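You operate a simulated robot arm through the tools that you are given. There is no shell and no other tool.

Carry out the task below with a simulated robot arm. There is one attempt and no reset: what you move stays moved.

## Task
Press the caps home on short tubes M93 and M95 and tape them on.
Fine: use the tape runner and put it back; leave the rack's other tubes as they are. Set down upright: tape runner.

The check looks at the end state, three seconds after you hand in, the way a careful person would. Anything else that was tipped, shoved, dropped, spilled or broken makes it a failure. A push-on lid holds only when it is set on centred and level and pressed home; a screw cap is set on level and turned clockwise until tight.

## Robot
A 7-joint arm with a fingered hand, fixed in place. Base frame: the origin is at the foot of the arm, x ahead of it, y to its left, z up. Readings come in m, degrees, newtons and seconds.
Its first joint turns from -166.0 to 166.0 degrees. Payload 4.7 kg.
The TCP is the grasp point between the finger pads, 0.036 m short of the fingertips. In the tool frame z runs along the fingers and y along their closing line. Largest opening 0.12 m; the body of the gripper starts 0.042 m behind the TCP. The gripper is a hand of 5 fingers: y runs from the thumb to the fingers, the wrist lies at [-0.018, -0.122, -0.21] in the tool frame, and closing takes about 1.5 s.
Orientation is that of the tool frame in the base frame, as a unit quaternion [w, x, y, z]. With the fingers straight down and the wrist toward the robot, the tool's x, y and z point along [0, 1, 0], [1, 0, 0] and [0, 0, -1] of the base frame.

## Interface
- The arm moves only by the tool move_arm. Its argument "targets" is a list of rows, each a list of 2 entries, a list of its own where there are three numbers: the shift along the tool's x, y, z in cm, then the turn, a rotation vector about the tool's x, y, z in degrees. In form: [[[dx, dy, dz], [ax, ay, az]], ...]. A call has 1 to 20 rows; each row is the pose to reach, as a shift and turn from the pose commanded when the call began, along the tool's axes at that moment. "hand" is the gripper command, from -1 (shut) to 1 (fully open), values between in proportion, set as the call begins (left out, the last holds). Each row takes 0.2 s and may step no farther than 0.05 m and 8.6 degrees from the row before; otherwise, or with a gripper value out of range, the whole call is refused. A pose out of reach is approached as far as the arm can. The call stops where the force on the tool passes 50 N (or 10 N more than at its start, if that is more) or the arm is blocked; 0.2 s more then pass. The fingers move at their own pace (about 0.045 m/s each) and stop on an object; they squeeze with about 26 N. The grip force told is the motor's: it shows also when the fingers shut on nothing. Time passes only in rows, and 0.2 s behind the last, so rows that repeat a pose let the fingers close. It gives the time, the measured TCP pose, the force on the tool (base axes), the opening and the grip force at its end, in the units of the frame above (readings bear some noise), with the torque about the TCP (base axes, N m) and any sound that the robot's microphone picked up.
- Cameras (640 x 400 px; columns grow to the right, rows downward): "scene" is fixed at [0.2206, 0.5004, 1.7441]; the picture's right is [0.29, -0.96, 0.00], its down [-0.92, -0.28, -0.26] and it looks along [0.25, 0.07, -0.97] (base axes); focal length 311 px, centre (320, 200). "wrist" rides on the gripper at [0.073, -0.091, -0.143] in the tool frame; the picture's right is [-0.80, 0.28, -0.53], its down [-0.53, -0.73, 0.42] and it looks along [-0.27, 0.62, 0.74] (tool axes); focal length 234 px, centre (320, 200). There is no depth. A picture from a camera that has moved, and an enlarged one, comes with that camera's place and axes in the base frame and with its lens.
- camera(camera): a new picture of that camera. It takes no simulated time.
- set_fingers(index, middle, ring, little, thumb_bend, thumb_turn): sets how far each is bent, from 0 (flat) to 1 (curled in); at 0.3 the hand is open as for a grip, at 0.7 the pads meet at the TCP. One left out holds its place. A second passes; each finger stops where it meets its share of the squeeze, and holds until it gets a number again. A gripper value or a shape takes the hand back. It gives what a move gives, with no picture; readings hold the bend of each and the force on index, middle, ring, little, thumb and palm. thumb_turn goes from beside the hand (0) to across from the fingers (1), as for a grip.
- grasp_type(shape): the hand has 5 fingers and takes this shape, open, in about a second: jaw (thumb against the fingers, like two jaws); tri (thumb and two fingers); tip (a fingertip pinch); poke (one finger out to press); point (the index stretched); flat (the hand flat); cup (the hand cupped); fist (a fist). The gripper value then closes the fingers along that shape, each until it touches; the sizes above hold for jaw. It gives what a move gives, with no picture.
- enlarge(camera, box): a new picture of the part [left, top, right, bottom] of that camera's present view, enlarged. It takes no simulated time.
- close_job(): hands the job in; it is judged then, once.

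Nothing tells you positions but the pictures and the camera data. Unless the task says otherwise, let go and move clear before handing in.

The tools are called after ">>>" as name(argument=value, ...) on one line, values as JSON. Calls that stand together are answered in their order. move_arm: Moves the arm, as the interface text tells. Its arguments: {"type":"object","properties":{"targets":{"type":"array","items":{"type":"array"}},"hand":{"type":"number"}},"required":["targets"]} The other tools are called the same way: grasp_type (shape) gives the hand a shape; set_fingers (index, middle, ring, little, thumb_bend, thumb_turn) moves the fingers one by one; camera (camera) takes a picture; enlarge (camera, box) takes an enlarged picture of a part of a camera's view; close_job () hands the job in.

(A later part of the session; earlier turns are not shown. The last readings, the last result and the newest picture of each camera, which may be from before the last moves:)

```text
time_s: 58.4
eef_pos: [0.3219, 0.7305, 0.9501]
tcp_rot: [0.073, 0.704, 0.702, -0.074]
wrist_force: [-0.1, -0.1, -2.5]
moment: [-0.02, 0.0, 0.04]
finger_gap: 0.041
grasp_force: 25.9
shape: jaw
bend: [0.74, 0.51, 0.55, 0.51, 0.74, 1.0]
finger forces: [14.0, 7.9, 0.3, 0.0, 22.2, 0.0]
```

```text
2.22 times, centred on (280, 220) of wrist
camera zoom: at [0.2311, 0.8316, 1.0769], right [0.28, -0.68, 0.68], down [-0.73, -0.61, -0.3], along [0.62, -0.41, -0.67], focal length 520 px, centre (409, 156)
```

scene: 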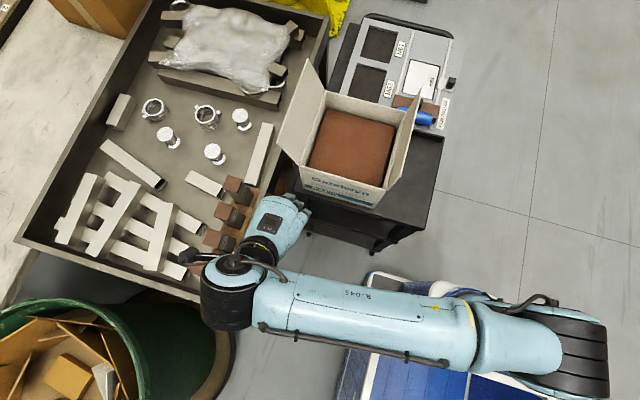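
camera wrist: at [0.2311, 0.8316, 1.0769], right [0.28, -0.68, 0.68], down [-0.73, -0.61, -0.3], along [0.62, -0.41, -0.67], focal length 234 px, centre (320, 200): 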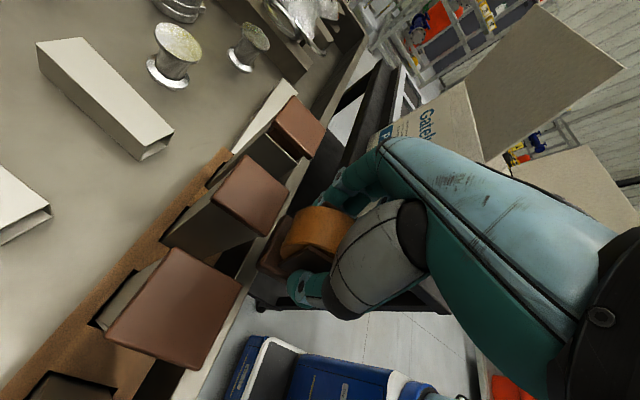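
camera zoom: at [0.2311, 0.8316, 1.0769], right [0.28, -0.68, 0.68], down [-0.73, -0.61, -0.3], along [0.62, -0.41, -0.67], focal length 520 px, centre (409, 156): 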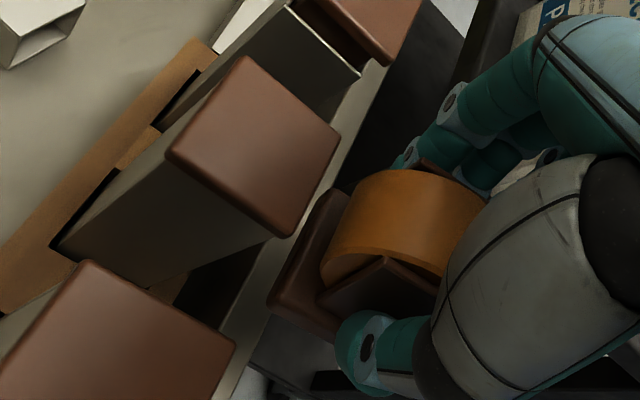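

The roll front is about 19 mm from M93's front face. I'll close most of that, then step 1 mm at a time.

>>> move_arm(targets=[[[0.5, -0.2, -0.1], [0, 0, 0]], [[1.0, -0.35, -0.21], [0, 0, 0]], [[1.47, -0.35, -0.31], [0, 0, 0]], [[1.57, -0.35, -0.33], [0, 0, 0]], [[1.66, -0.35, -0.35], [0, 0, 0]], [[1.76, -0.35, -0.37], [0, 0, 0]], [[1.76, -0.35, -0.37], [0, 0, 0]]])

>>> enlarge(camera="wrist", box=[200, 130, 360, 310])

```text
time_s: 60.0
eef_pos: [0.318, 0.7496, 0.9506]
tcp_rot: [0.074, 0.703, 0.703, -0.074]
wrist_force: [0.9, -0.8, -2.1]
moment: [-0.02, -0.03, 0.01]
finger_gap: 0.0408
grasp_force: 26.2
shape: jaw
bend: [0.74, 0.51, 0.55, 0.51, 0.74, 1.0]
finger forces: [14.1, 8.1, 0.4, 0.1, 22.2, 0.0]
```

```text
2.22 times, centred on (280, 220) of wrist
camera zoom: at [0.227, 0.8489, 1.0766], right [0.28, -0.68, 0.68], down [-0.73, -0.61, -0.3], along [0.62, -0.41, -0.67], focal length 520 px, centre (409, 156)
```

zoom: 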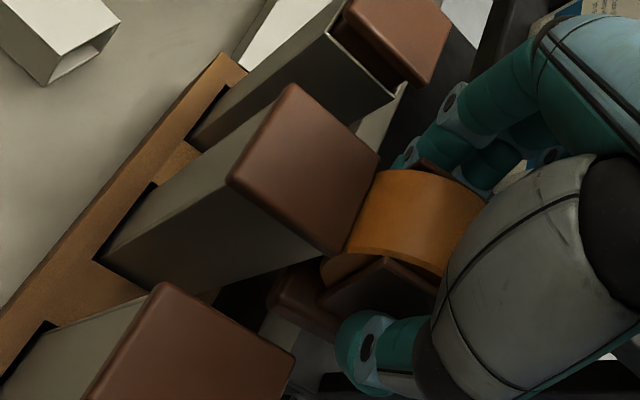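

The roll is almost touching the cap's front face. I continue in 1 mm steps.

>>> move_arm(targets=[[[0.1, 0, -0.02], [0, 0, 0]], [[0.2, 0, -0.04], [0, 0, 0]], [[0.3, 0, -0.06], [0, 0, 0]], [[0.3, 0, -0.06], [0, 0, 0]]])

```text
time_s: 61.0
eef_pos: [0.3175, 0.7502, 0.9515]
tcp_rot: [0.074, 0.703, 0.704, -0.074]
wrist_force: [0.4, 0.5, -2.1]
moment: [0.04, 0.0, 0.04]
finger_gap: 0.0411
grasp_force: 26.0
shape: jaw
bend: [0.74, 0.51, 0.55, 0.51, 0.74, 1.0]
finger forces: [14.1, 7.9, 0.3, 0.0, 22.2, 0.1]
```

>>> move_arm(targets=[[[0.1, 0, -0.02], [0, 0, 0]], [[0.2, 0, -0.04], [0, 0, 0]], [[0.3, 0, -0.06], [0, 0, 0]], [[0.3, 0, -0.06], [0, 0, 0]]])

>>> enlarge(camera="wrist", box=[200, 130, 360, 310])

```text
time_s: 62.0
eef_pos: [0.3188, 0.7541, 0.9509]
tcp_rot: [0.075, 0.704, 0.703, -0.074]
wrist_force: [0.6, 0.3, -1.7]
moment: [0.0, 0.04, -0.01]
finger_gap: 0.0408
grasp_force: 26.1
shape: jaw
bend: [0.74, 0.51, 0.55, 0.51, 0.74, 1.0]
finger forces: [13.9, 8.0, 0.3, 0.1, 22.2, 0.1]
```

```text
2.22 times, centred on (280, 220) of wrist
camera zoom: at [0.2271, 0.8548, 1.0772], right [0.28, -0.68, 0.68], down [-0.73, -0.61, -0.3], along [0.62, -0.41, -0.67], focal length 520 px, centre (409, 156)
```

zoom: 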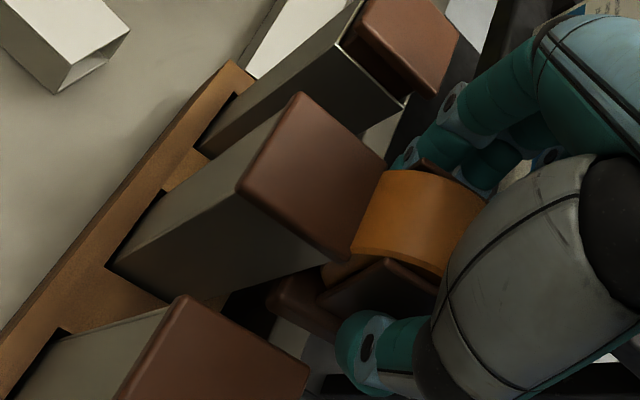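

No contact force yet; the face should be within a few mm. I keep stepping in.

>>> move_arm(targets=[[[0.1, 0, -0.02], [0, 0, 0]], [[0.2, 0, -0.04], [0, 0, 0]], [[0.3, 0, -0.06], [0, 0, 0]], [[0.3, 0, -0.06], [0, 0, 0]]])

```text
time_s: 63.0
eef_pos: [0.3189, 0.7583, 0.9518]
tcp_rot: [0.074, 0.703, 0.703, -0.073]
wrist_force: [0.1, -0.6, -2.3]
moment: [-0.01, -0.01, -0.02]
finger_gap: 0.041
grasp_force: 25.9
shape: jaw
bend: [0.74, 0.51, 0.55, 0.51, 0.74, 1.0]
finger forces: [14.2, 8.1, 0.3, 0.1, 22.1, 0.1]
```

>>> move_arm(targets=[[[0.1, 0, -0.02], [0, 0, 0]], [[0.2, 0, -0.04], [0, 0, 0]], [[0.2, 0, -0.04], [0, 0, 0]]])

>>> enlarge(camera="wrist", box=[200, 130, 360, 310])

>>> enlarge(camera="scene", box=[180, 160, 320, 300])

```text
time_s: 63.8
eef_pos: [0.3186, 0.7598, 0.9505]
tcp_rot: [0.074, 0.703, 0.704, -0.074]
wrist_force: [-0.2, 0.1, -2.1]
moment: [-0.01, -0.02, -0.01]
finger_gap: 0.041
grasp_force: 25.9
shape: jaw
bend: [0.74, 0.51, 0.55, 0.51, 0.74, 1.0]
finger forces: [14.0, 8.0, 0.4, 0.0, 22.3, 0.0]
```

```text
2.22 times, centred on (280, 220) of wrist
camera zoom: at [0.227, 0.8606, 1.0771], right [0.28, -0.68, 0.68], down [-0.73, -0.61, -0.3], along [0.62, -0.41, -0.67], focal length 520 px, centre (409, 156)
```

zoom: 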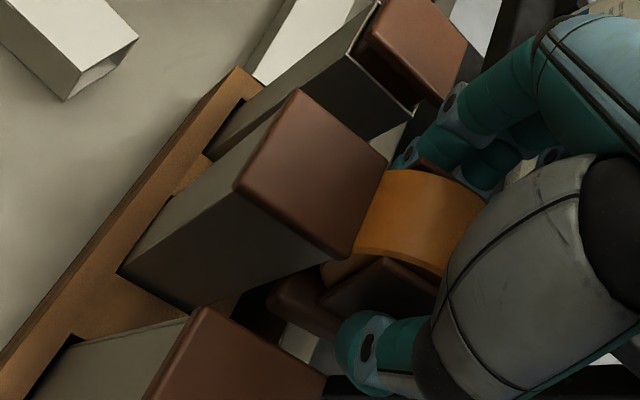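

```text
2.86 times, centred on (250, 230) of scene
camera zoom: at [0.2206, 0.5004, 1.7441], right [0.29, -0.96, 0.0], down [-0.92, -0.28, -0.26], along [0.25, 0.07, -0.97], focal length 887 px, centre (520, 114)
```

zoom: 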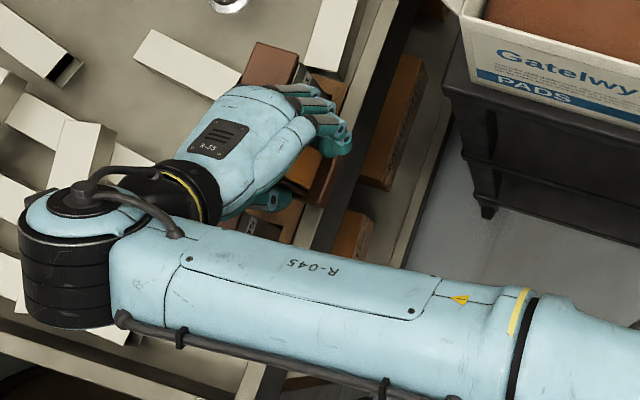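

The M93 cap stopped moving relative to the camera over the last steps, so the roll is touching and the loose tube is leaning back with almost no force. I'll back off straight away and check the tube.

>>> move_arm(targets=[[[-0.3, 0, 0.06], [0, 0, 0]], [[-0.6, 0, 0.12], [0, 0, 0]], [[-1.5, 0, 0.3], [0, 0, 0]], [[-3, 0, 0.62], [0, 0, 0]], [[-5, 0, 1.0], [0, 0, 0]], [[-5, 0, 1.0], [0, 0, 0]]])

>>> camera(camera="wrist")

>>> enlarge(camera="wrist", box=[100, 80, 360, 320])

>>> enlarge(camera="scene", box=[180, 160, 320, 300])

```text
time_s: 65.2
eef_pos: [0.3177, 0.7087, 0.9519]
tcp_rot: [0.074, 0.704, 0.703, -0.074]
wrist_force: [-0.1, -0.2, -1.9]
moment: [0.03, 0.0, -0.04]
finger_gap: 0.0408
grasp_force: 26.5
shape: jaw
bend: [0.74, 0.51, 0.55, 0.51, 0.74, 1.0]
finger forces: [14.2, 8.0, 0.2, 0.0, 22.1, 0.0]
```

```text
taken
camera wrist: at [0.2274, 0.8092, 1.0781], right [0.28, -0.68, 0.68], down [-0.73, -0.61, -0.3], along [0.62, -0.41, -0.67], focal length 234 px, centre (320, 200)
```

wrist: 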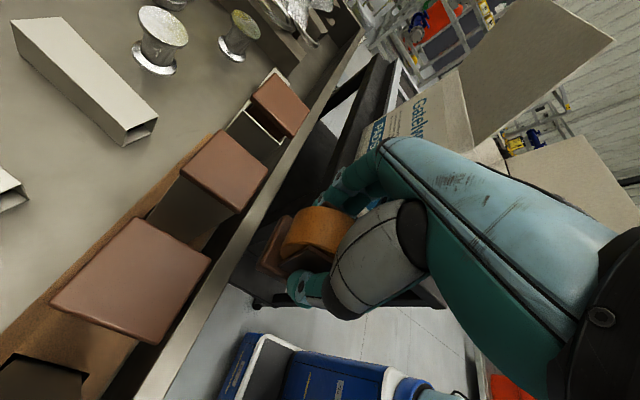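

```text
1.67 times, centred on (230, 200) of wrist
camera zoom: at [0.2274, 0.8092, 1.0781], right [0.28, -0.68, 0.68], down [-0.73, -0.61, -0.3], along [0.62, -0.41, -0.67], focal length 390 px, centre (470, 200)
```

zoom: 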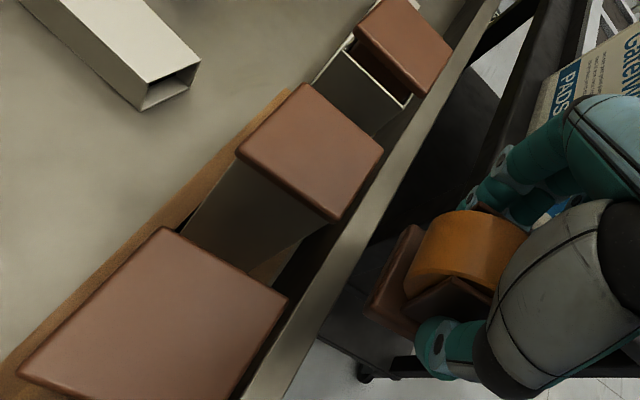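

```text
2.86 times, centred on (250, 230) of scene
camera zoom: at [0.2206, 0.5004, 1.7441], right [0.29, -0.96, 0.0], down [-0.92, -0.28, -0.26], along [0.25, 0.07, -0.97], focal length 887 px, centre (520, 114)
```

zoom: 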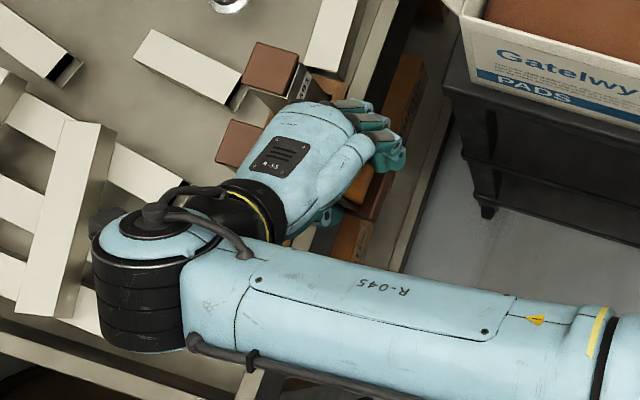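

M93 returned upright with its cap at the same place (front face at y ≈ 0.777). Only light contact is possible, so I'll start at the cap's top edge and run the roll down across the seam with about 1–2 mm of bias.

>>> move_arm(targets=[[[1.644, 0, -1.883], [0, 0, 0]], [[3.209, 0, -2.216], [0, 0, 0]], [[3.747, 0, -2.33], [0, 0, 0]], [[3.984, 0, -2.176], [0, 0, 0]], [[4.074, 0, -1.991], [0, 0, 0]], [[4.116, 0, -1.795], [0, 0, 0]], [[4.157, 0, -1.6], [0, 0, 0]], [[4.199, 0, -1.404], [0, 0, 0]], [[4.241, 0, -1.208], [0, 0, 0]]])

>>> enlarge(camera="wrist", box=[200, 130, 360, 310])

```text
time_s: 67.2
eef_pos: [0.318, 0.7525, 0.9556]
tcp_rot: [0.074, 0.705, 0.702, -0.074]
wrist_force: [-0.2, -0.3, -2.1]
moment: [0.0, -0.01, -0.01]
finger_gap: 0.0409
grasp_force: 25.8
shape: jaw
bend: [0.74, 0.51, 0.55, 0.51, 0.74, 1.0]
finger forces: [14.1, 8.0, 0.4, 0.0, 22.2, 0.1]
```

```text
2.22 times, centred on (280, 220) of wrist
camera zoom: at [0.227, 0.8528, 1.0809], right [0.28, -0.68, 0.68], down [-0.73, -0.61, -0.3], along [0.62, -0.41, -0.67], focal length 520 px, centre (409, 156)
```

zoom: 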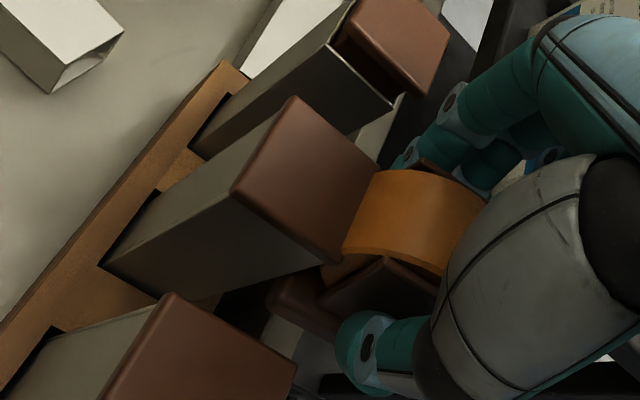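

The roll is at the cap's front edge. I continue the downward pass across the seam.

>>> move_arm(targets=[[[0.09, 0, 0.184], [0, 0, 0]], [[0.132, 0, 0.38], [0, 0, 0]], [[0.222, 0, 0.565], [0, 0, 0]], [[0.264, 0, 0.761], [0, 0, 0]], [[0.306, 0, 0.957], [0, 0, 0]], [[0.347, 0, 1.152], [0, 0, 0]], [[0.389, 0, 1.348], [0, 0, 0]], [[0.43, 0, 1.543], [0, 0, 0]]])

>>> enlarge(camera="wrist", box=[200, 130, 360, 310])

```text
time_s: 69.0
eef_pos: [0.3166, 0.753, 0.9396]
tcp_rot: [0.074, 0.703, 0.703, -0.074]
wrist_force: [0.8, -0.6, -2.1]
moment: [0.01, 0.0, 0.01]
finger_gap: 0.0411
grasp_force: 26.3
shape: jaw
bend: [0.74, 0.51, 0.55, 0.51, 0.74, 1.0]
finger forces: [14.3, 8.0, 0.3, 0.0, 22.0, 0.0]
```

```text
2.22 times, centred on (280, 220) of wrist
camera zoom: at [0.2265, 0.854, 1.065], right [0.28, -0.68, 0.68], down [-0.73, -0.61, -0.3], along [0.62, -0.41, -0.67], focal length 520 px, centre (409, 156)
```

zoom: 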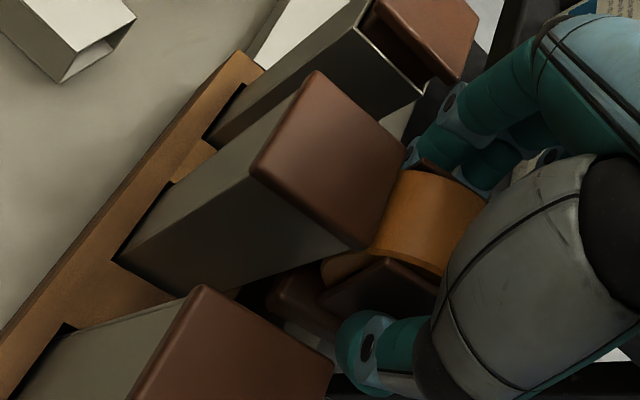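

The tube leans a few mm again under almost no force. I'll back off and lift clear, then look at M93's front face for any tape.

>>> move_arm(targets=[[[-0.5, 0, 0.1], [0, 0, 0]], [[-2, 0, 0], [0, 0, 0]], [[-4.5, 0, -0.5], [0, 0, 0]], [[-8, 0, -3], [0, 0, 0]], [[-11.5, 0, -6], [0, 0, 0]], [[-15, 0, -9], [0, 0, 0]], [[-19, 0, -11], [0, 0, 0]], [[-19, 0, -11], [0, 0, 0]]])

>>> enlarge(camera="scene", box=[180, 165, 270, 285])

>>> camera(camera="wrist")

```text
time_s: 70.8
eef_pos: [0.3197, 0.5927, 1.086]
tcp_rot: [0.073, 0.703, 0.703, -0.074]
wrist_force: [0.3, -0.6, -2.5]
moment: [0.05, 0.01, -0.01]
finger_gap: 0.0408
grasp_force: 26.3
shape: jaw
bend: [0.74, 0.51, 0.55, 0.51, 0.74, 1.0]
finger forces: [14.0, 8.0, 0.3, 0.0, 22.1, 0.0]
```

```text
3.33 times, centred on (225, 225) of scene
camera zoom: at [0.2206, 0.5004, 1.7441], right [0.29, -0.96, 0.0], down [-0.92, -0.28, -0.26], along [0.25, 0.07, -0.97], focal length 1035 px, centre (637, 117)
```

zoom: 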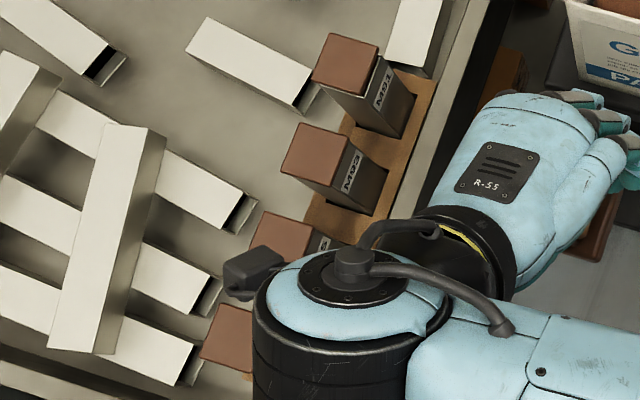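

```text
taken
camera wrist: at [0.2292, 0.6932, 1.2121], right [0.28, -0.68, 0.68], down [-0.73, -0.61, -0.3], along [0.62, -0.41, -0.67], focal length 234 px, centre (320, 200)
```

wrist: 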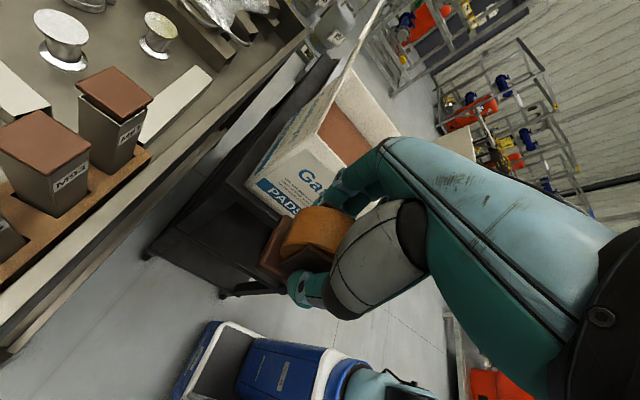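

>>> enlarge(camera="scene", box=[210, 170, 250, 230])

>>> enlarge(camera="wrist", box=[0, 60, 160, 240])

```text
6.67 times, centred on (230, 200) of scene
camera zoom: at [0.2206, 0.5004, 1.7441], right [0.29, -0.96, 0.0], down [-0.92, -0.28, -0.26], along [0.25, 0.07, -0.97], focal length 2071 px, centre (920, 200)
```

zoom: 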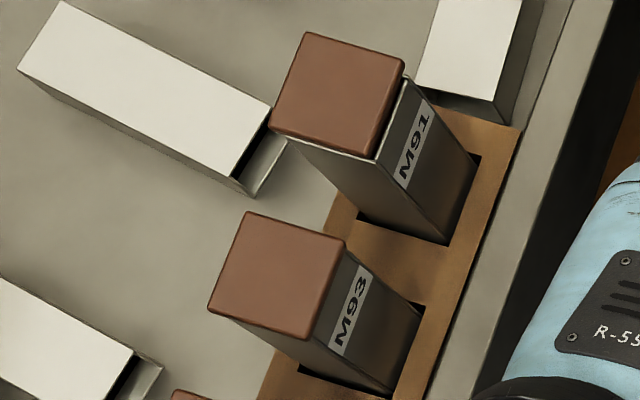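

```text
2.22 times, centred on (80, 150) of wrist
camera zoom: at [0.2292, 0.6932, 1.2121], right [0.28, -0.68, 0.68], down [-0.73, -0.61, -0.3], along [0.62, -0.41, -0.67], focal length 520 px, centre (853, 311)
```

zoom: 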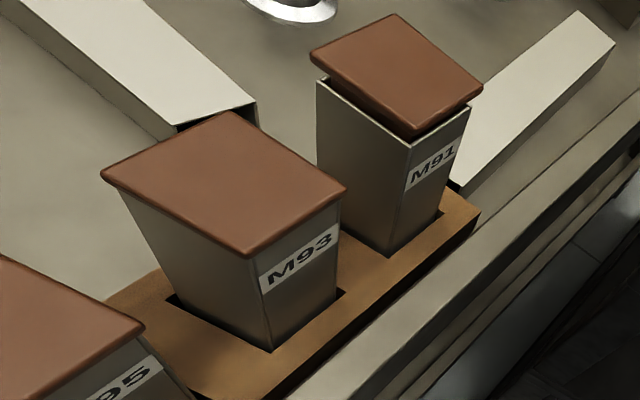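

There is no tape on M93 yet; the cap is still flush. The last pass probably touched only the flange, so I'll repeat it slightly deeper and longer so the roll bears on both cap and tube.

>>> move_arm(targets=[[[4, -0.2, 2], [0, 0, 0]], [[7.5, -0.2, 5], [0, 0, 0]], [[11, -0.2, 7.5], [0, 0, 0]], [[13.7, -0.2, 9.12], [0, 0, 0]], [[16.14, -0.2, 8.6], [0, 0, 0]], [[17.607, -0.2, 8.287], [0, 0, 0]], [[17.959, -0.2, 8.212], [0, 0, 0]], [[18.218, -0.2, 8.464], [0, 0, 0]], [[18.377, -0.2, 8.737], [0, 0, 0]], [[18.537, -0.2, 9.009], [0, 0, 0]], [[18.6, -0.2, 9.303], [0, 0, 0]], [[18.662, -0.2, 9.596], [0, 0, 0]], [[18.725, -0.2, 9.889], [0, 0, 0]], [[18.836, -0.2, 10.173], [0, 0, 0]], [[18.947, -0.2, 10.455], [0, 0, 0]], [[19.01, -0.2, 10.749], [0, 0, 0]], [[19.072, -0.2, 11.042], [0, 0, 0]], [[19.135, -0.2, 11.335], [0, 0, 0]], [[19.197, -0.2, 11.629], [0, 0, 0]], [[19.239, -0.2, 11.824], [0, 0, 0]]])

>>> enlarge(camera="wrist", box=[180, 110, 360, 310])

```text
time_s: 75.0
eef_pos: [0.3152, 0.7552, 0.9303]
tcp_rot: [0.074, 0.704, 0.703, -0.074]
wrist_force: [-0.1, -0.7, -2.4]
moment: [0.03, 0.0, 0.01]
finger_gap: 0.0406
grasp_force: 26.0
shape: jaw
bend: [0.74, 0.51, 0.55, 0.51, 0.74, 1.0]
finger forces: [14.1, 8.1, 0.3, 0.0, 22.2, 0.0]
```

```text
2.00 times, centred on (270, 210) of wrist
camera zoom: at [0.2251, 0.855, 1.0565], right [0.28, -0.68, 0.68], down [-0.73, -0.61, -0.3], along [0.62, -0.41, -0.67], focal length 468 px, centre (420, 180)
```

zoom: 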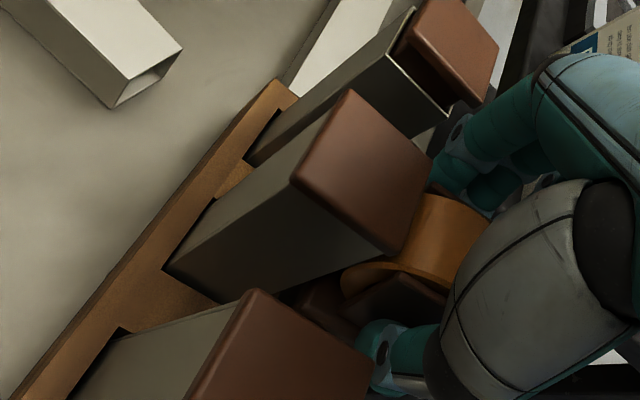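

>>> move_arm(targets=[[[-0.5, 0, 0], [0, 0, 0]], [[-2, 0, -0.3], [0, 0, 0]], [[-4.5, 0, -1], [0, 0, 0]], [[-8, 0, -4], [0, 0, 0]], [[-11.5, 0, -7], [0, 0, 0]], [[-15, 0, -10], [0, 0, 0]], [[-19, 0, -12], [0, 0, 0]], [[-19, 0, -12], [0, 0, 0]]])

>>> enlarge(camera="scene", box=[210, 170, 250, 230])

>>> enlarge(camera="wrist", box=[230, 150, 410, 340])

```text
time_s: 76.8
eef_pos: [0.3164, 0.5932, 1.089]
tcp_rot: [0.074, 0.704, 0.703, -0.074]
wrist_force: [-0.3, 0.8, -2.0]
moment: [0.0, 0.02, 0.01]
finger_gap: 0.041
grasp_force: 25.7
shape: jaw
bend: [0.74, 0.51, 0.55, 0.51, 0.74, 1.0]
finger forces: [14.1, 8.0, 0.1, 0.0, 22.2, 0.0]
```

```text
6.67 times, centred on (230, 200) of scene
camera zoom: at [0.2206, 0.5004, 1.7441], right [0.29, -0.96, 0.0], down [-0.92, -0.28, -0.26], along [0.25, 0.07, -0.97], focal length 2071 px, centre (920, 200)
```

zoom: 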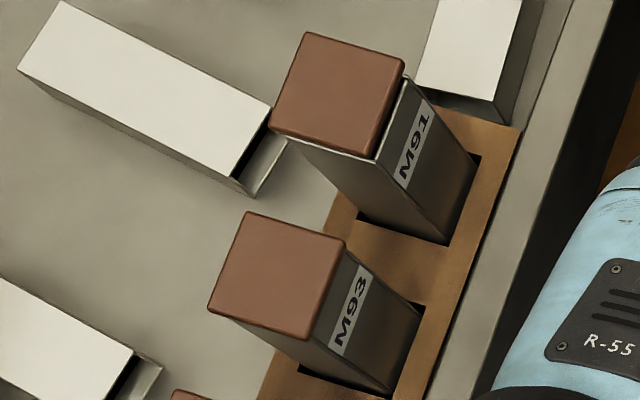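

```text
2.11 times, centred on (320, 245) of wrist
camera zoom: at [0.226, 0.6945, 1.2141], right [0.28, -0.68, 0.68], down [-0.73, -0.61, -0.3], along [0.62, -0.41, -0.67], focal length 493 px, centre (320, 105)
```

zoom: 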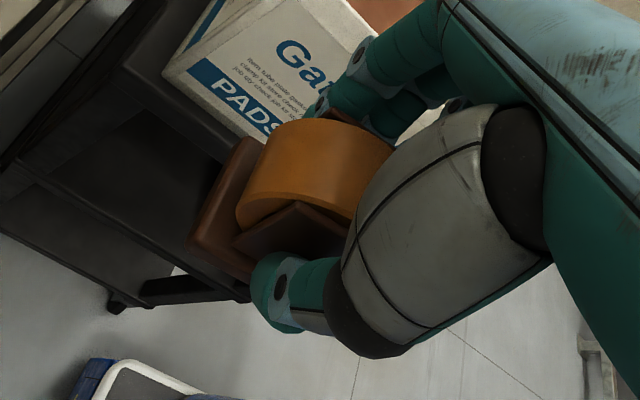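

Still no tape. The likely missing ingredient is pressing force or a stroke along the seam, so I'll push in at seam height in small steps and see where the slot begins to hold the tube.

>>> move_arm(targets=[[[4, 0, 2], [0, 0, 0]], [[7.5, 0, 5], [0, 0, 0]], [[11, 0, 8], [0, 0, 0]], [[14.5, 0, 10.3], [0, 0, 0]], [[16.5, 0, 10.9], [0, 0, 0]], [[18.33, 0, 10.59], [0, 0, 0]], [[18.53, 0, 10.54], [0, 0, 0]], [[18.72, 0, 10.5], [0, 0, 0]], [[18.92, 0, 10.46], [0, 0, 0]], [[18.92, 0, 10.46], [0, 0, 0]]])

>>> enlarge(camera="wrist", box=[180, 110, 360, 310])

>>> move_arm(targets=[[[0.2, 0, -0.04], [0, 0, 0]], [[0.39, 0, -0.08], [0, 0, 0]], [[0.39, 0, -0.08], [0, 0, 0]]])

>>> enlarge(camera="wrist", box=[180, 110, 360, 310])

```text
time_s: 79.0
eef_pos: [0.3171, 0.7571, 0.9455]
tcp_rot: [0.074, 0.704, 0.702, -0.074]
wrist_force: [0.7, -0.4, -1.0]
moment: [0.03, -0.01, 0.02]
finger_gap: 0.041
grasp_force: 26.1
shape: jaw
bend: [0.74, 0.51, 0.55, 0.51, 0.74, 1.0]
finger forces: [14.2, 8.0, 0.2, 0.0, 22.2, 0.0]
```

```text
2.00 times, centred on (270, 210) of wrist
camera zoom: at [0.2256, 0.8575, 1.0708], right [0.28, -0.68, 0.68], down [-0.73, -0.61, -0.3], along [0.62, -0.41, -0.67], focal length 468 px, centre (420, 180)
```

zoom: 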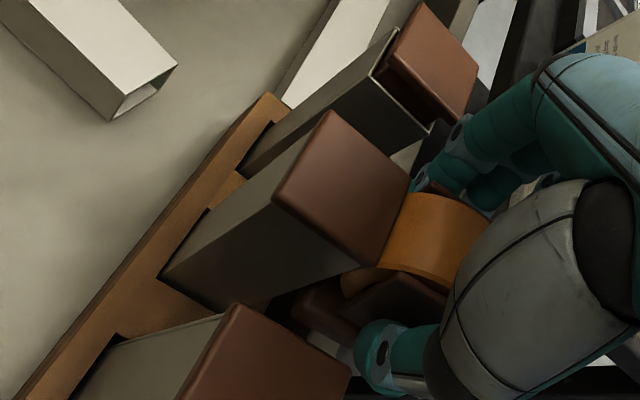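

```text
time_s: 79.8
eef_pos: [0.3173, 0.7605, 0.946]
tcp_rot: [0.074, 0.703, 0.703, -0.073]
wrist_force: [0.4, -0.4, -2.7]
moment: [0.02, -0.01, -0.02]
finger_gap: 0.041
grasp_force: 26.5
shape: jaw
bend: [0.74, 0.51, 0.55, 0.51, 0.74, 1.0]
finger forces: [14.1, 8.1, 0.2, 0.1, 22.1, 0.1]
```

```text
2.00 times, centred on (270, 210) of wrist
camera zoom: at [0.2251, 0.8614, 1.0711], right [0.28, -0.68, 0.68], down [-0.73, -0.61, -0.3], along [0.62, -0.41, -0.67], focal length 468 px, centre (420, 180)
```

zoom: 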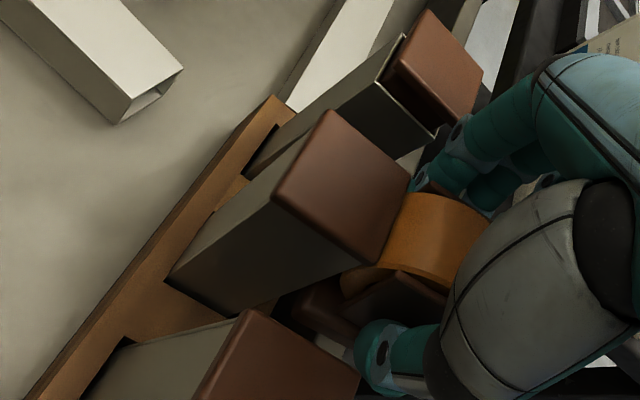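

>>> move_arm(targets=[[[0.15, 0, -0.03], [0, 0, 0]], [[0.29, 0, -0.06], [0, 0, 0]], [[0.29, 0, -0.06], [0, 0, 0]], [[0.29, 0, -0.06], [0, 0, 0]]])

>>> enlarge(camera="wrist", box=[180, 110, 360, 310])

```text
time_s: 80.8
eef_pos: [0.3171, 0.7636, 0.9437]
tcp_rot: [0.074, 0.704, 0.702, -0.075]
wrist_force: [0.3, -1.1, -1.9]
moment: [-0.04, -0.01, 0.04]
finger_gap: 0.0413
grasp_force: 25.8
shape: jaw
bend: [0.74, 0.51, 0.55, 0.51, 0.74, 1.0]
finger forces: [13.9, 8.7, 0.2, 0.0, 22.4, 0.1]
```

```text
2.00 times, centred on (270, 210) of wrist
camera zoom: at [0.2248, 0.8641, 1.0707], right [0.28, -0.68, 0.68], down [-0.73, -0.61, -0.3], along [0.62, -0.41, -0.67], focal length 468 px, centre (420, 180)
```

zoom: 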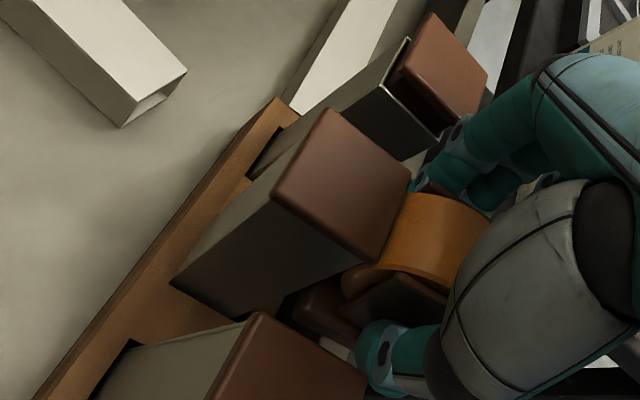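

>>> move_arm(targets=[[[0.1, 0, -0.02], [0, 0, 0]], [[0.2, 0, -0.04], [0, 0, 0]], [[0.2, 0, -0.04], [0, 0, 0]]])

>>> enlarge(camera="wrist", box=[180, 110, 360, 310])

```text
time_s: 81.6
eef_pos: [0.3161, 0.7656, 0.9442]
tcp_rot: [0.073, 0.704, 0.703, -0.074]
wrist_force: [1.2, -1.2, -1.4]
moment: [0.0, 0.01, 0.0]
finger_gap: 0.0408
grasp_force: 26.2
shape: jaw
bend: [0.74, 0.51, 0.55, 0.51, 0.74, 1.0]
finger forces: [13.9, 8.9, 0.2, 0.1, 22.4, 0.0]
```

```text
2.00 times, centred on (270, 210) of wrist
camera zoom: at [0.2248, 0.8665, 1.0712], right [0.28, -0.68, 0.68], down [-0.73, -0.61, -0.3], along [0.62, -0.41, -0.67], focal length 468 px, centre (420, 180)
```

zoom: 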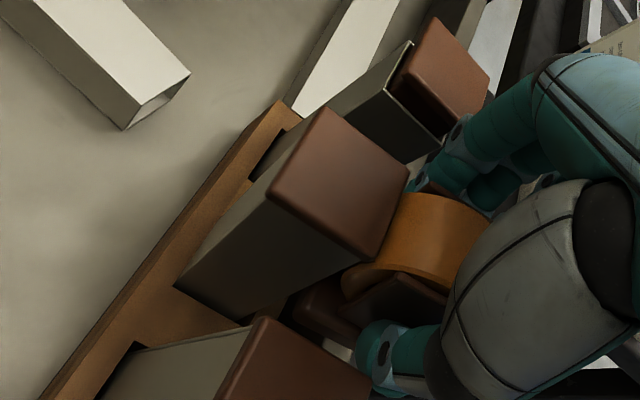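

Contact is definite now (about 1 N) with the tube leaning. I'll make short strokes down, up and sideways here and watch for any tape or sound.

>>> move_arm(targets=[[[0.04, 0, 0.2], [0, 0, 0]], [[0.08, 0, 0.4], [0, 0, 0]], [[0.16, 0, 0.8], [0, 0, 0]], [[0.25, 0, 1.2], [0, 0, 0]], [[0.16, 0, 0.8], [0, 0, 0]], [[0.08, 0, 0.4], [0, 0, 0]], [[0, 0, 0], [0, 0, 0]], [[-0.08, 0, -0.4], [0, 0, 0]], [[-0.12, 0, -0.6], [0, 0, 0]], [[-0.12, 0.4, -0.6], [0, 0, 0]], [[-0.12, 0.8, -0.6], [0, 0, 0]], [[-0.12, 0.4, -0.6], [0, 0, 0]], [[-0.12, 0, -0.6], [0, 0, 0]], [[-0.12, -0.4, -0.6], [0, 0, 0]], [[-0.12, -0.8, -0.6], [0, 0, 0]], [[-0.12, -0.4, -0.6], [0, 0, 0]], [[-0.12, 0, -0.6], [0, 0, 0]]])

>>> enlarge(camera="wrist", box=[180, 110, 360, 310])

```text
time_s: 85.2
eef_pos: [0.3164, 0.765, 0.953]
tcp_rot: [0.074, 0.703, 0.703, -0.074]
wrist_force: [-0.8, 1.6, -2.2]
moment: [0.0, -0.02, -0.01]
finger_gap: 0.0409
grasp_force: 26.0
shape: jaw
bend: [0.74, 0.51, 0.55, 0.51, 0.74, 1.0]
finger forces: [13.8, 8.7, 0.2, 0.0, 22.5, 0.1]
```

```text
2.00 times, centred on (270, 210) of wrist
camera zoom: at [0.2256, 0.8659, 1.0781], right [0.28, -0.68, 0.68], down [-0.73, -0.61, -0.3], along [0.62, -0.41, -0.67], focal length 468 px, centre (420, 180)
```

zoom: 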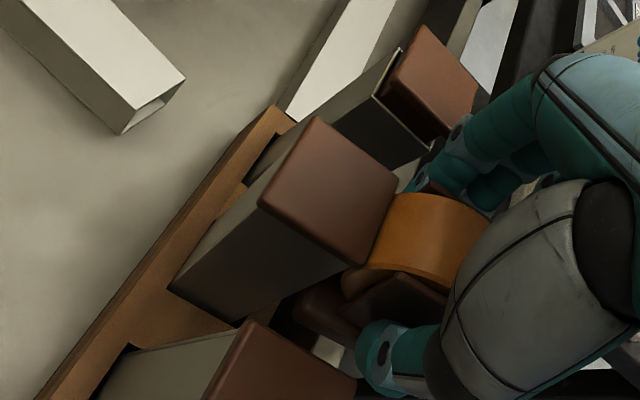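

No tape appears from light side contact. I'll back off gently and check that M93 stands up again and the rack has not moved.

>>> move_arm(targets=[[[-0.3, 0, 0.06], [0, 0, 0]], [[-0.6, 0, 0.12], [0, 0, 0]], [[-0.9, 0, 0.18], [0, 0, 0]], [[-1.2, 0, 0.25], [0, 0, 0]], [[-1.5, 0, 0.3], [0, 0, 0]], [[-2.2, 0, 0.3], [0, 0, 0]], [[-4.5, 0, 0], [0, 0, 0]], [[-8, 0, -3], [0, 0, 0]], [[-11.5, 0, -6], [0, 0, 0]], [[-15, 0, -9], [0, 0, 0]], [[-19, 0, -11], [0, 0, 0]], [[-19, 0, -11], [0, 0, 0]]])

>>> enlarge(camera="scene", box=[210, 170, 250, 230])

>>> enlarge(camera="wrist", box=[0, 40, 200, 260])

```text
time_s: 87.8
eef_pos: [0.316, 0.6018, 1.1004]
tcp_rot: [0.074, 0.703, 0.703, -0.074]
wrist_force: [-0.4, 0.1, -1.6]
moment: [0.04, 0.01, 0.01]
finger_gap: 0.0408
grasp_force: 26.8
shape: jaw
bend: [0.74, 0.51, 0.55, 0.51, 0.74, 1.0]
finger forces: [14.0, 8.5, 0.1, 0.0, 22.4, 0.0]
```

```text
6.67 times, centred on (230, 200) of scene
camera zoom: at [0.2206, 0.5004, 1.7441], right [0.29, -0.96, 0.0], down [-0.92, -0.28, -0.26], along [0.25, 0.07, -0.97], focal length 2071 px, centre (920, 200)
```

zoom: 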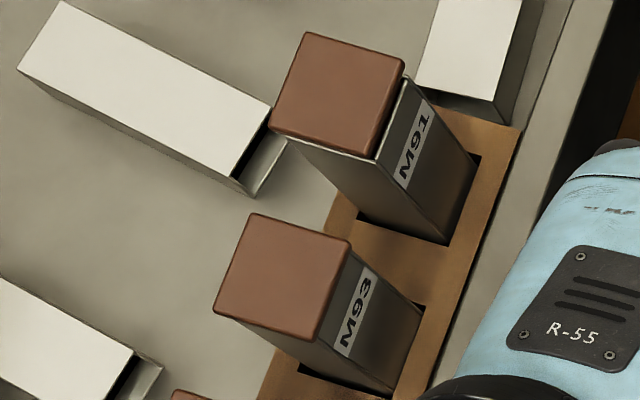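

```text
1.82 times, centred on (100, 150) of wrist
camera zoom: at [0.2245, 0.7023, 1.2251], right [0.28, -0.68, 0.68], down [-0.73, -0.61, -0.3], along [0.62, -0.41, -0.67], focal length 426 px, centre (720, 291)
```

zoom: 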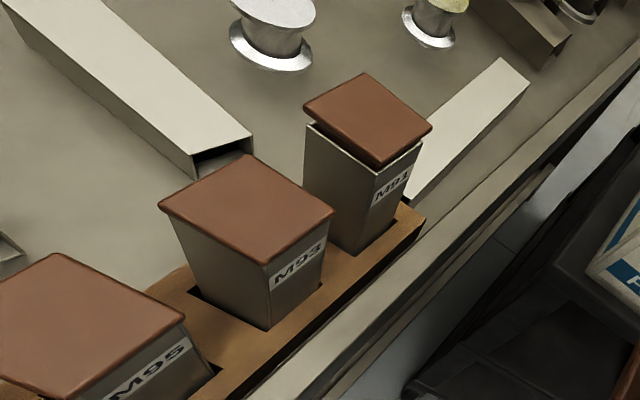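

M93 is upright again, only about 2 mm from where it was, and the rack has not moved. I'll try a long stroke along the seam, sweeping the roll sideways across the whole front face with light contact.

>>> move_arm(targets=[[[4, 0.4, 2], [0, 0, 0]], [[7.5, 0.8, 5], [0, 0, 0]], [[11, 1.2, 8], [0, 0, 0]], [[14, 1.65, 10.6], [0, 0, 0]], [[16, 1.65, 11.9], [0, 0, 0]], [[16.806, 1.65, 11.729], [0, 0, 0]], [[17.5, 1.65, 11.58], [0, 0, 0]], [[18.126, 1.65, 11.448], [0, 0, 0]], [[18.126, 1.2, 11.448], [0, 0, 0]], [[18.126, 0.75, 11.448], [0, 0, 0]], [[18.126, 0.3, 11.448], [0, 0, 0]], [[18.126, -0.15, 11.448], [0, 0, 0]], [[18.126, -0.6, 11.448], [0, 0, 0]], [[18.126, -1.05, 11.448], [0, 0, 0]], [[18.126, -1.5, 11.448], [0, 0, 0]], [[18.126, -1.95, 11.448], [0, 0, 0]], [[18.126, -2.4, 11.448], [0, 0, 0]]])

>>> enlarge(camera="wrist", box=[180, 110, 360, 310])

>>> enlarge(camera="scene", box=[190, 160, 270, 240])

```text
time_s: 91.4
eef_pos: [0.2921, 0.7557, 0.9501]
tcp_rot: [0.073, 0.704, 0.703, -0.074]
wrist_force: [0.0, -0.2, -2.7]
moment: [0.04, -0.02, -0.03]
finger_gap: 0.0406
grasp_force: 26.2
shape: jaw
bend: [0.74, 0.51, 0.55, 0.51, 0.74, 1.0]
finger forces: [14.4, 8.5, 0.3, 0.0, 22.3, 0.0]
```

```text
2.00 times, centred on (270, 210) of wrist
camera zoom: at [0.2005, 0.8563, 1.075], right [0.28, -0.68, 0.68], down [-0.73, -0.61, -0.3], along [0.62, -0.41, -0.67], focal length 468 px, centre (420, 180)
```

zoom: 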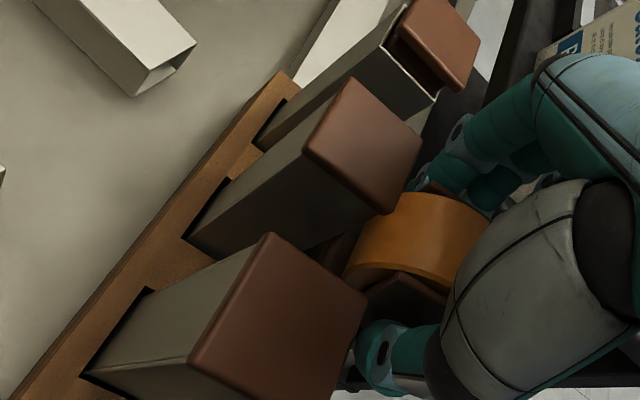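

```text
5.00 times, centred on (230, 200) of scene
camera zoom: at [0.2206, 0.5004, 1.7441], right [0.29, -0.96, 0.0], down [-0.92, -0.28, -0.26], along [0.25, 0.07, -0.97], focal length 1553 px, centre (770, 200)
```

zoom: 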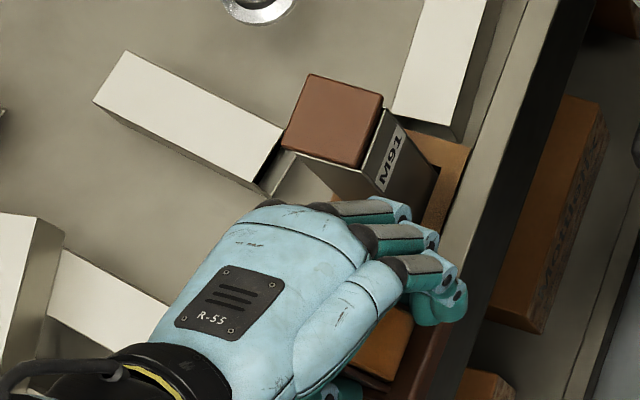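

>>> move_arm(targets=[[[-0.5, 0, 0.1], [0, 0, 0]], [[-2, 0, 0.2], [0, 0, 0]], [[-4.5, 0, 0], [0, 0, 0]], [[-8, 0, -3], [0, 0, 0]], [[-11.5, 0.5, -6], [0, 0, 0]], [[-15, 1, -9], [0, 0, 0]], [[-19, 2, -11], [0, 0, 0]], [[-19, 2, -11], [0, 0, 0]]])

>>> enlarge(camera="scene", box=[210, 170, 250, 230])

>>> enlarge(camera="wrist", box=[0, 40, 200, 260])

```text
time_s: 93.2
eef_pos: [0.3124, 0.5937, 1.0952]
tcp_rot: [0.074, 0.704, 0.702, -0.074]
wrist_force: [0.2, 0.6, -1.9]
moment: [-0.01, 0.02, 0.0]
finger_gap: 0.0408
grasp_force: 26.0
shape: jaw
bend: [0.74, 0.51, 0.55, 0.51, 0.74, 1.0]
finger forces: [14.2, 8.2, 0.0, 0.1, 22.2, 0.0]
```

```text
6.67 times, centred on (230, 200) of scene
camera zoom: at [0.2206, 0.5004, 1.7441], right [0.29, -0.96, 0.0], down [-0.92, -0.28, -0.26], along [0.25, 0.07, -0.97], focal length 2071 px, centre (920, 200)
```

zoom: 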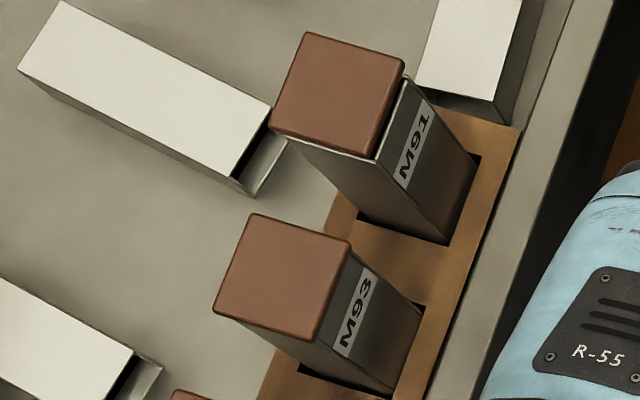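

```text
1.82 times, centred on (100, 150) of wrist
camera zoom: at [0.2215, 0.6947, 1.2221], right [0.28, -0.68, 0.68], down [-0.73, -0.61, -0.3], along [0.62, -0.41, -0.67], focal length 426 px, centre (720, 291)
```

zoom: 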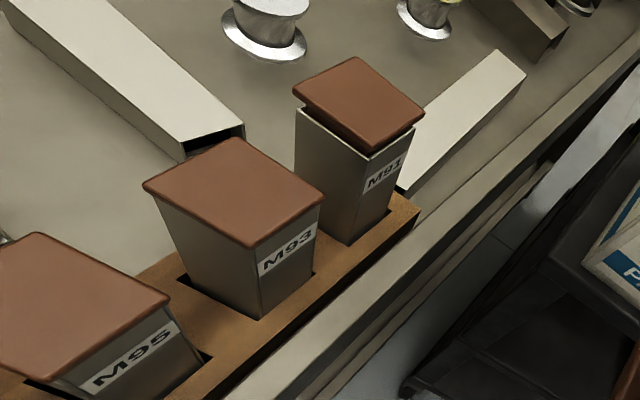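

Side strokes do not lay tape, so pressing force is probably needed. A vertical press is the one push a loose tube can take, so I'll tilt the hand further and bring the roll onto the top front edge of M93's cap from above.

>>> move_arm(targets=[[[2.934, 0.45, -0.624], [0, -6, 0]], [[7.054, 0.45, -0.478], [0, -12, 0]], [[11.278, 0.45, 0.157], [0, -18, 0]], [[14.732, 0.45, 1.978], [0, -23, 0]], [[17.208, 0.45, 4.007], [0, -23, 0]], [[19.032, 0.45, 5.663], [0, -23, 0]], [[19.032, 0.45, 5.663], [0, -23, 0]]])

>>> camera(camera="wrist")

>>> enlarge(camera="scene", box=[160, 130, 320, 290])

```text
time_s: 94.8
eef_pos: [0.3394, 0.7055, 0.9767]
tcp_rot: [0.213, 0.674, 0.674, -0.214]
wrist_force: [-0.6, -0.2, -2.1]
moment: [0.04, 0.03, -0.01]
finger_gap: 0.0406
grasp_force: 26.1
shape: jaw
bend: [0.74, 0.51, 0.55, 0.51, 0.74, 1.0]
finger forces: [14.3, 8.2, 0.0, 0.0, 22.4, 0.1]
out of reach, approached as far as the arm can: row 3, 4, 5, 6, 7
```

```text
taken
camera wrist: at [0.2477, 0.8466, 1.0535], right [0.28, -0.36, 0.89], down [-0.73, -0.68, -0.04], along [0.62, -0.64, -0.45], focal length 234 px, centre (320, 200)
```

wrist: 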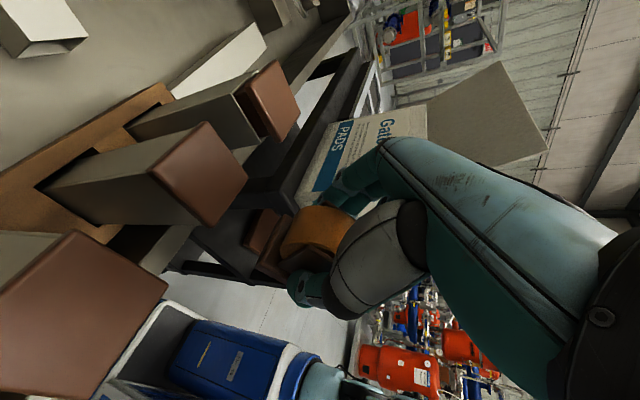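

```text
2.50 times, centred on (240, 210) of scene
camera zoom: at [0.2206, 0.5004, 1.7441], right [0.29, -0.96, 0.0], down [-0.92, -0.28, -0.26], along [0.25, 0.07, -0.97], focal length 776 px, centre (520, 175)
```

zoom: 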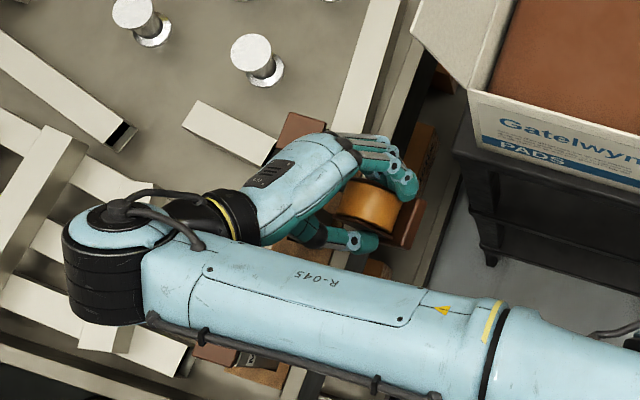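

That tilt is out of reach, so I'm backing away. The roll's top is its most exposed working side and my palm covers it in this grip, so I'll lay the runner on its side on the cart and regrip it by its base.

>>> move_arm(targets=[[[-3.32, 0, 0.49], [0, 6, 0]], [[-6.64, 0, 0.98], [0, 12, 0]], [[-9.95, 0, 1.48], [0, 18, 0]], [[-13.27, 0, 1.97], [0, 23, 0]], [[-13.27, 0, 1.97], [0, 23, 0]]])

>>> camera(camera="wrist")

>>> enlarge(camera="scene", box=[160, 130, 320, 290])

```text
time_s: 96.0
eef_pos: [0.3394, 0.5843, 1.0367]
tcp_rot: [0.073, 0.703, 0.703, -0.074]
wrist_force: [-0.5, 0.2, -2.5]
moment: [0.02, 0.0, 0.01]
finger_gap: 0.0407
grasp_force: 26.5
shape: jaw
bend: [0.74, 0.51, 0.55, 0.51, 0.74, 1.0]
finger forces: [14.4, 8.3, 0.0, 0.0, 22.4, 0.0]
```

```text
taken
camera wrist: at [0.2488, 0.6851, 1.1626], right [0.28, -0.68, 0.68], down [-0.73, -0.61, -0.3], along [0.62, -0.41, -0.67], focal length 234 px, centre (320, 200)
```

wrist: 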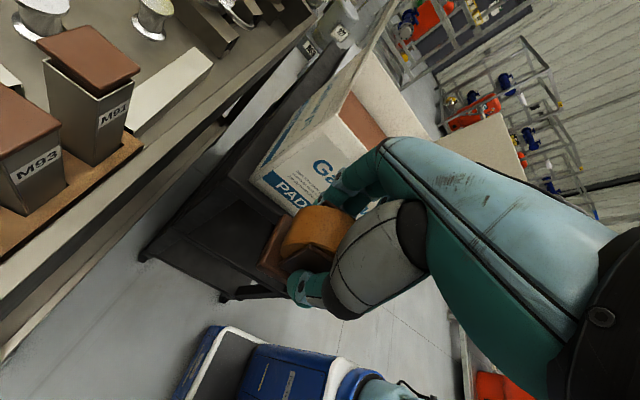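

```text
2.50 times, centred on (240, 210) of scene
camera zoom: at [0.2206, 0.5004, 1.7441], right [0.29, -0.96, 0.0], down [-0.92, -0.28, -0.26], along [0.25, 0.07, -0.97], focal length 776 px, centre (520, 175)
```

zoom: 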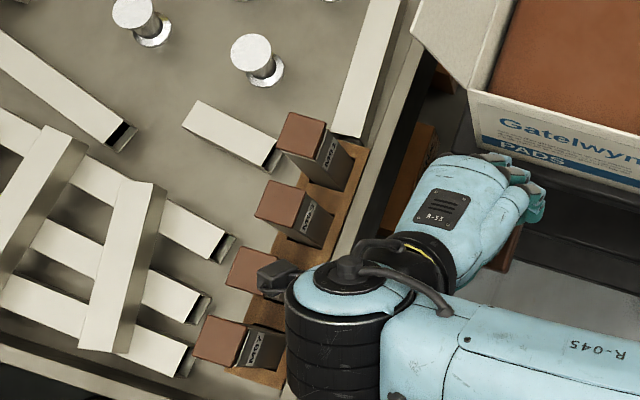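

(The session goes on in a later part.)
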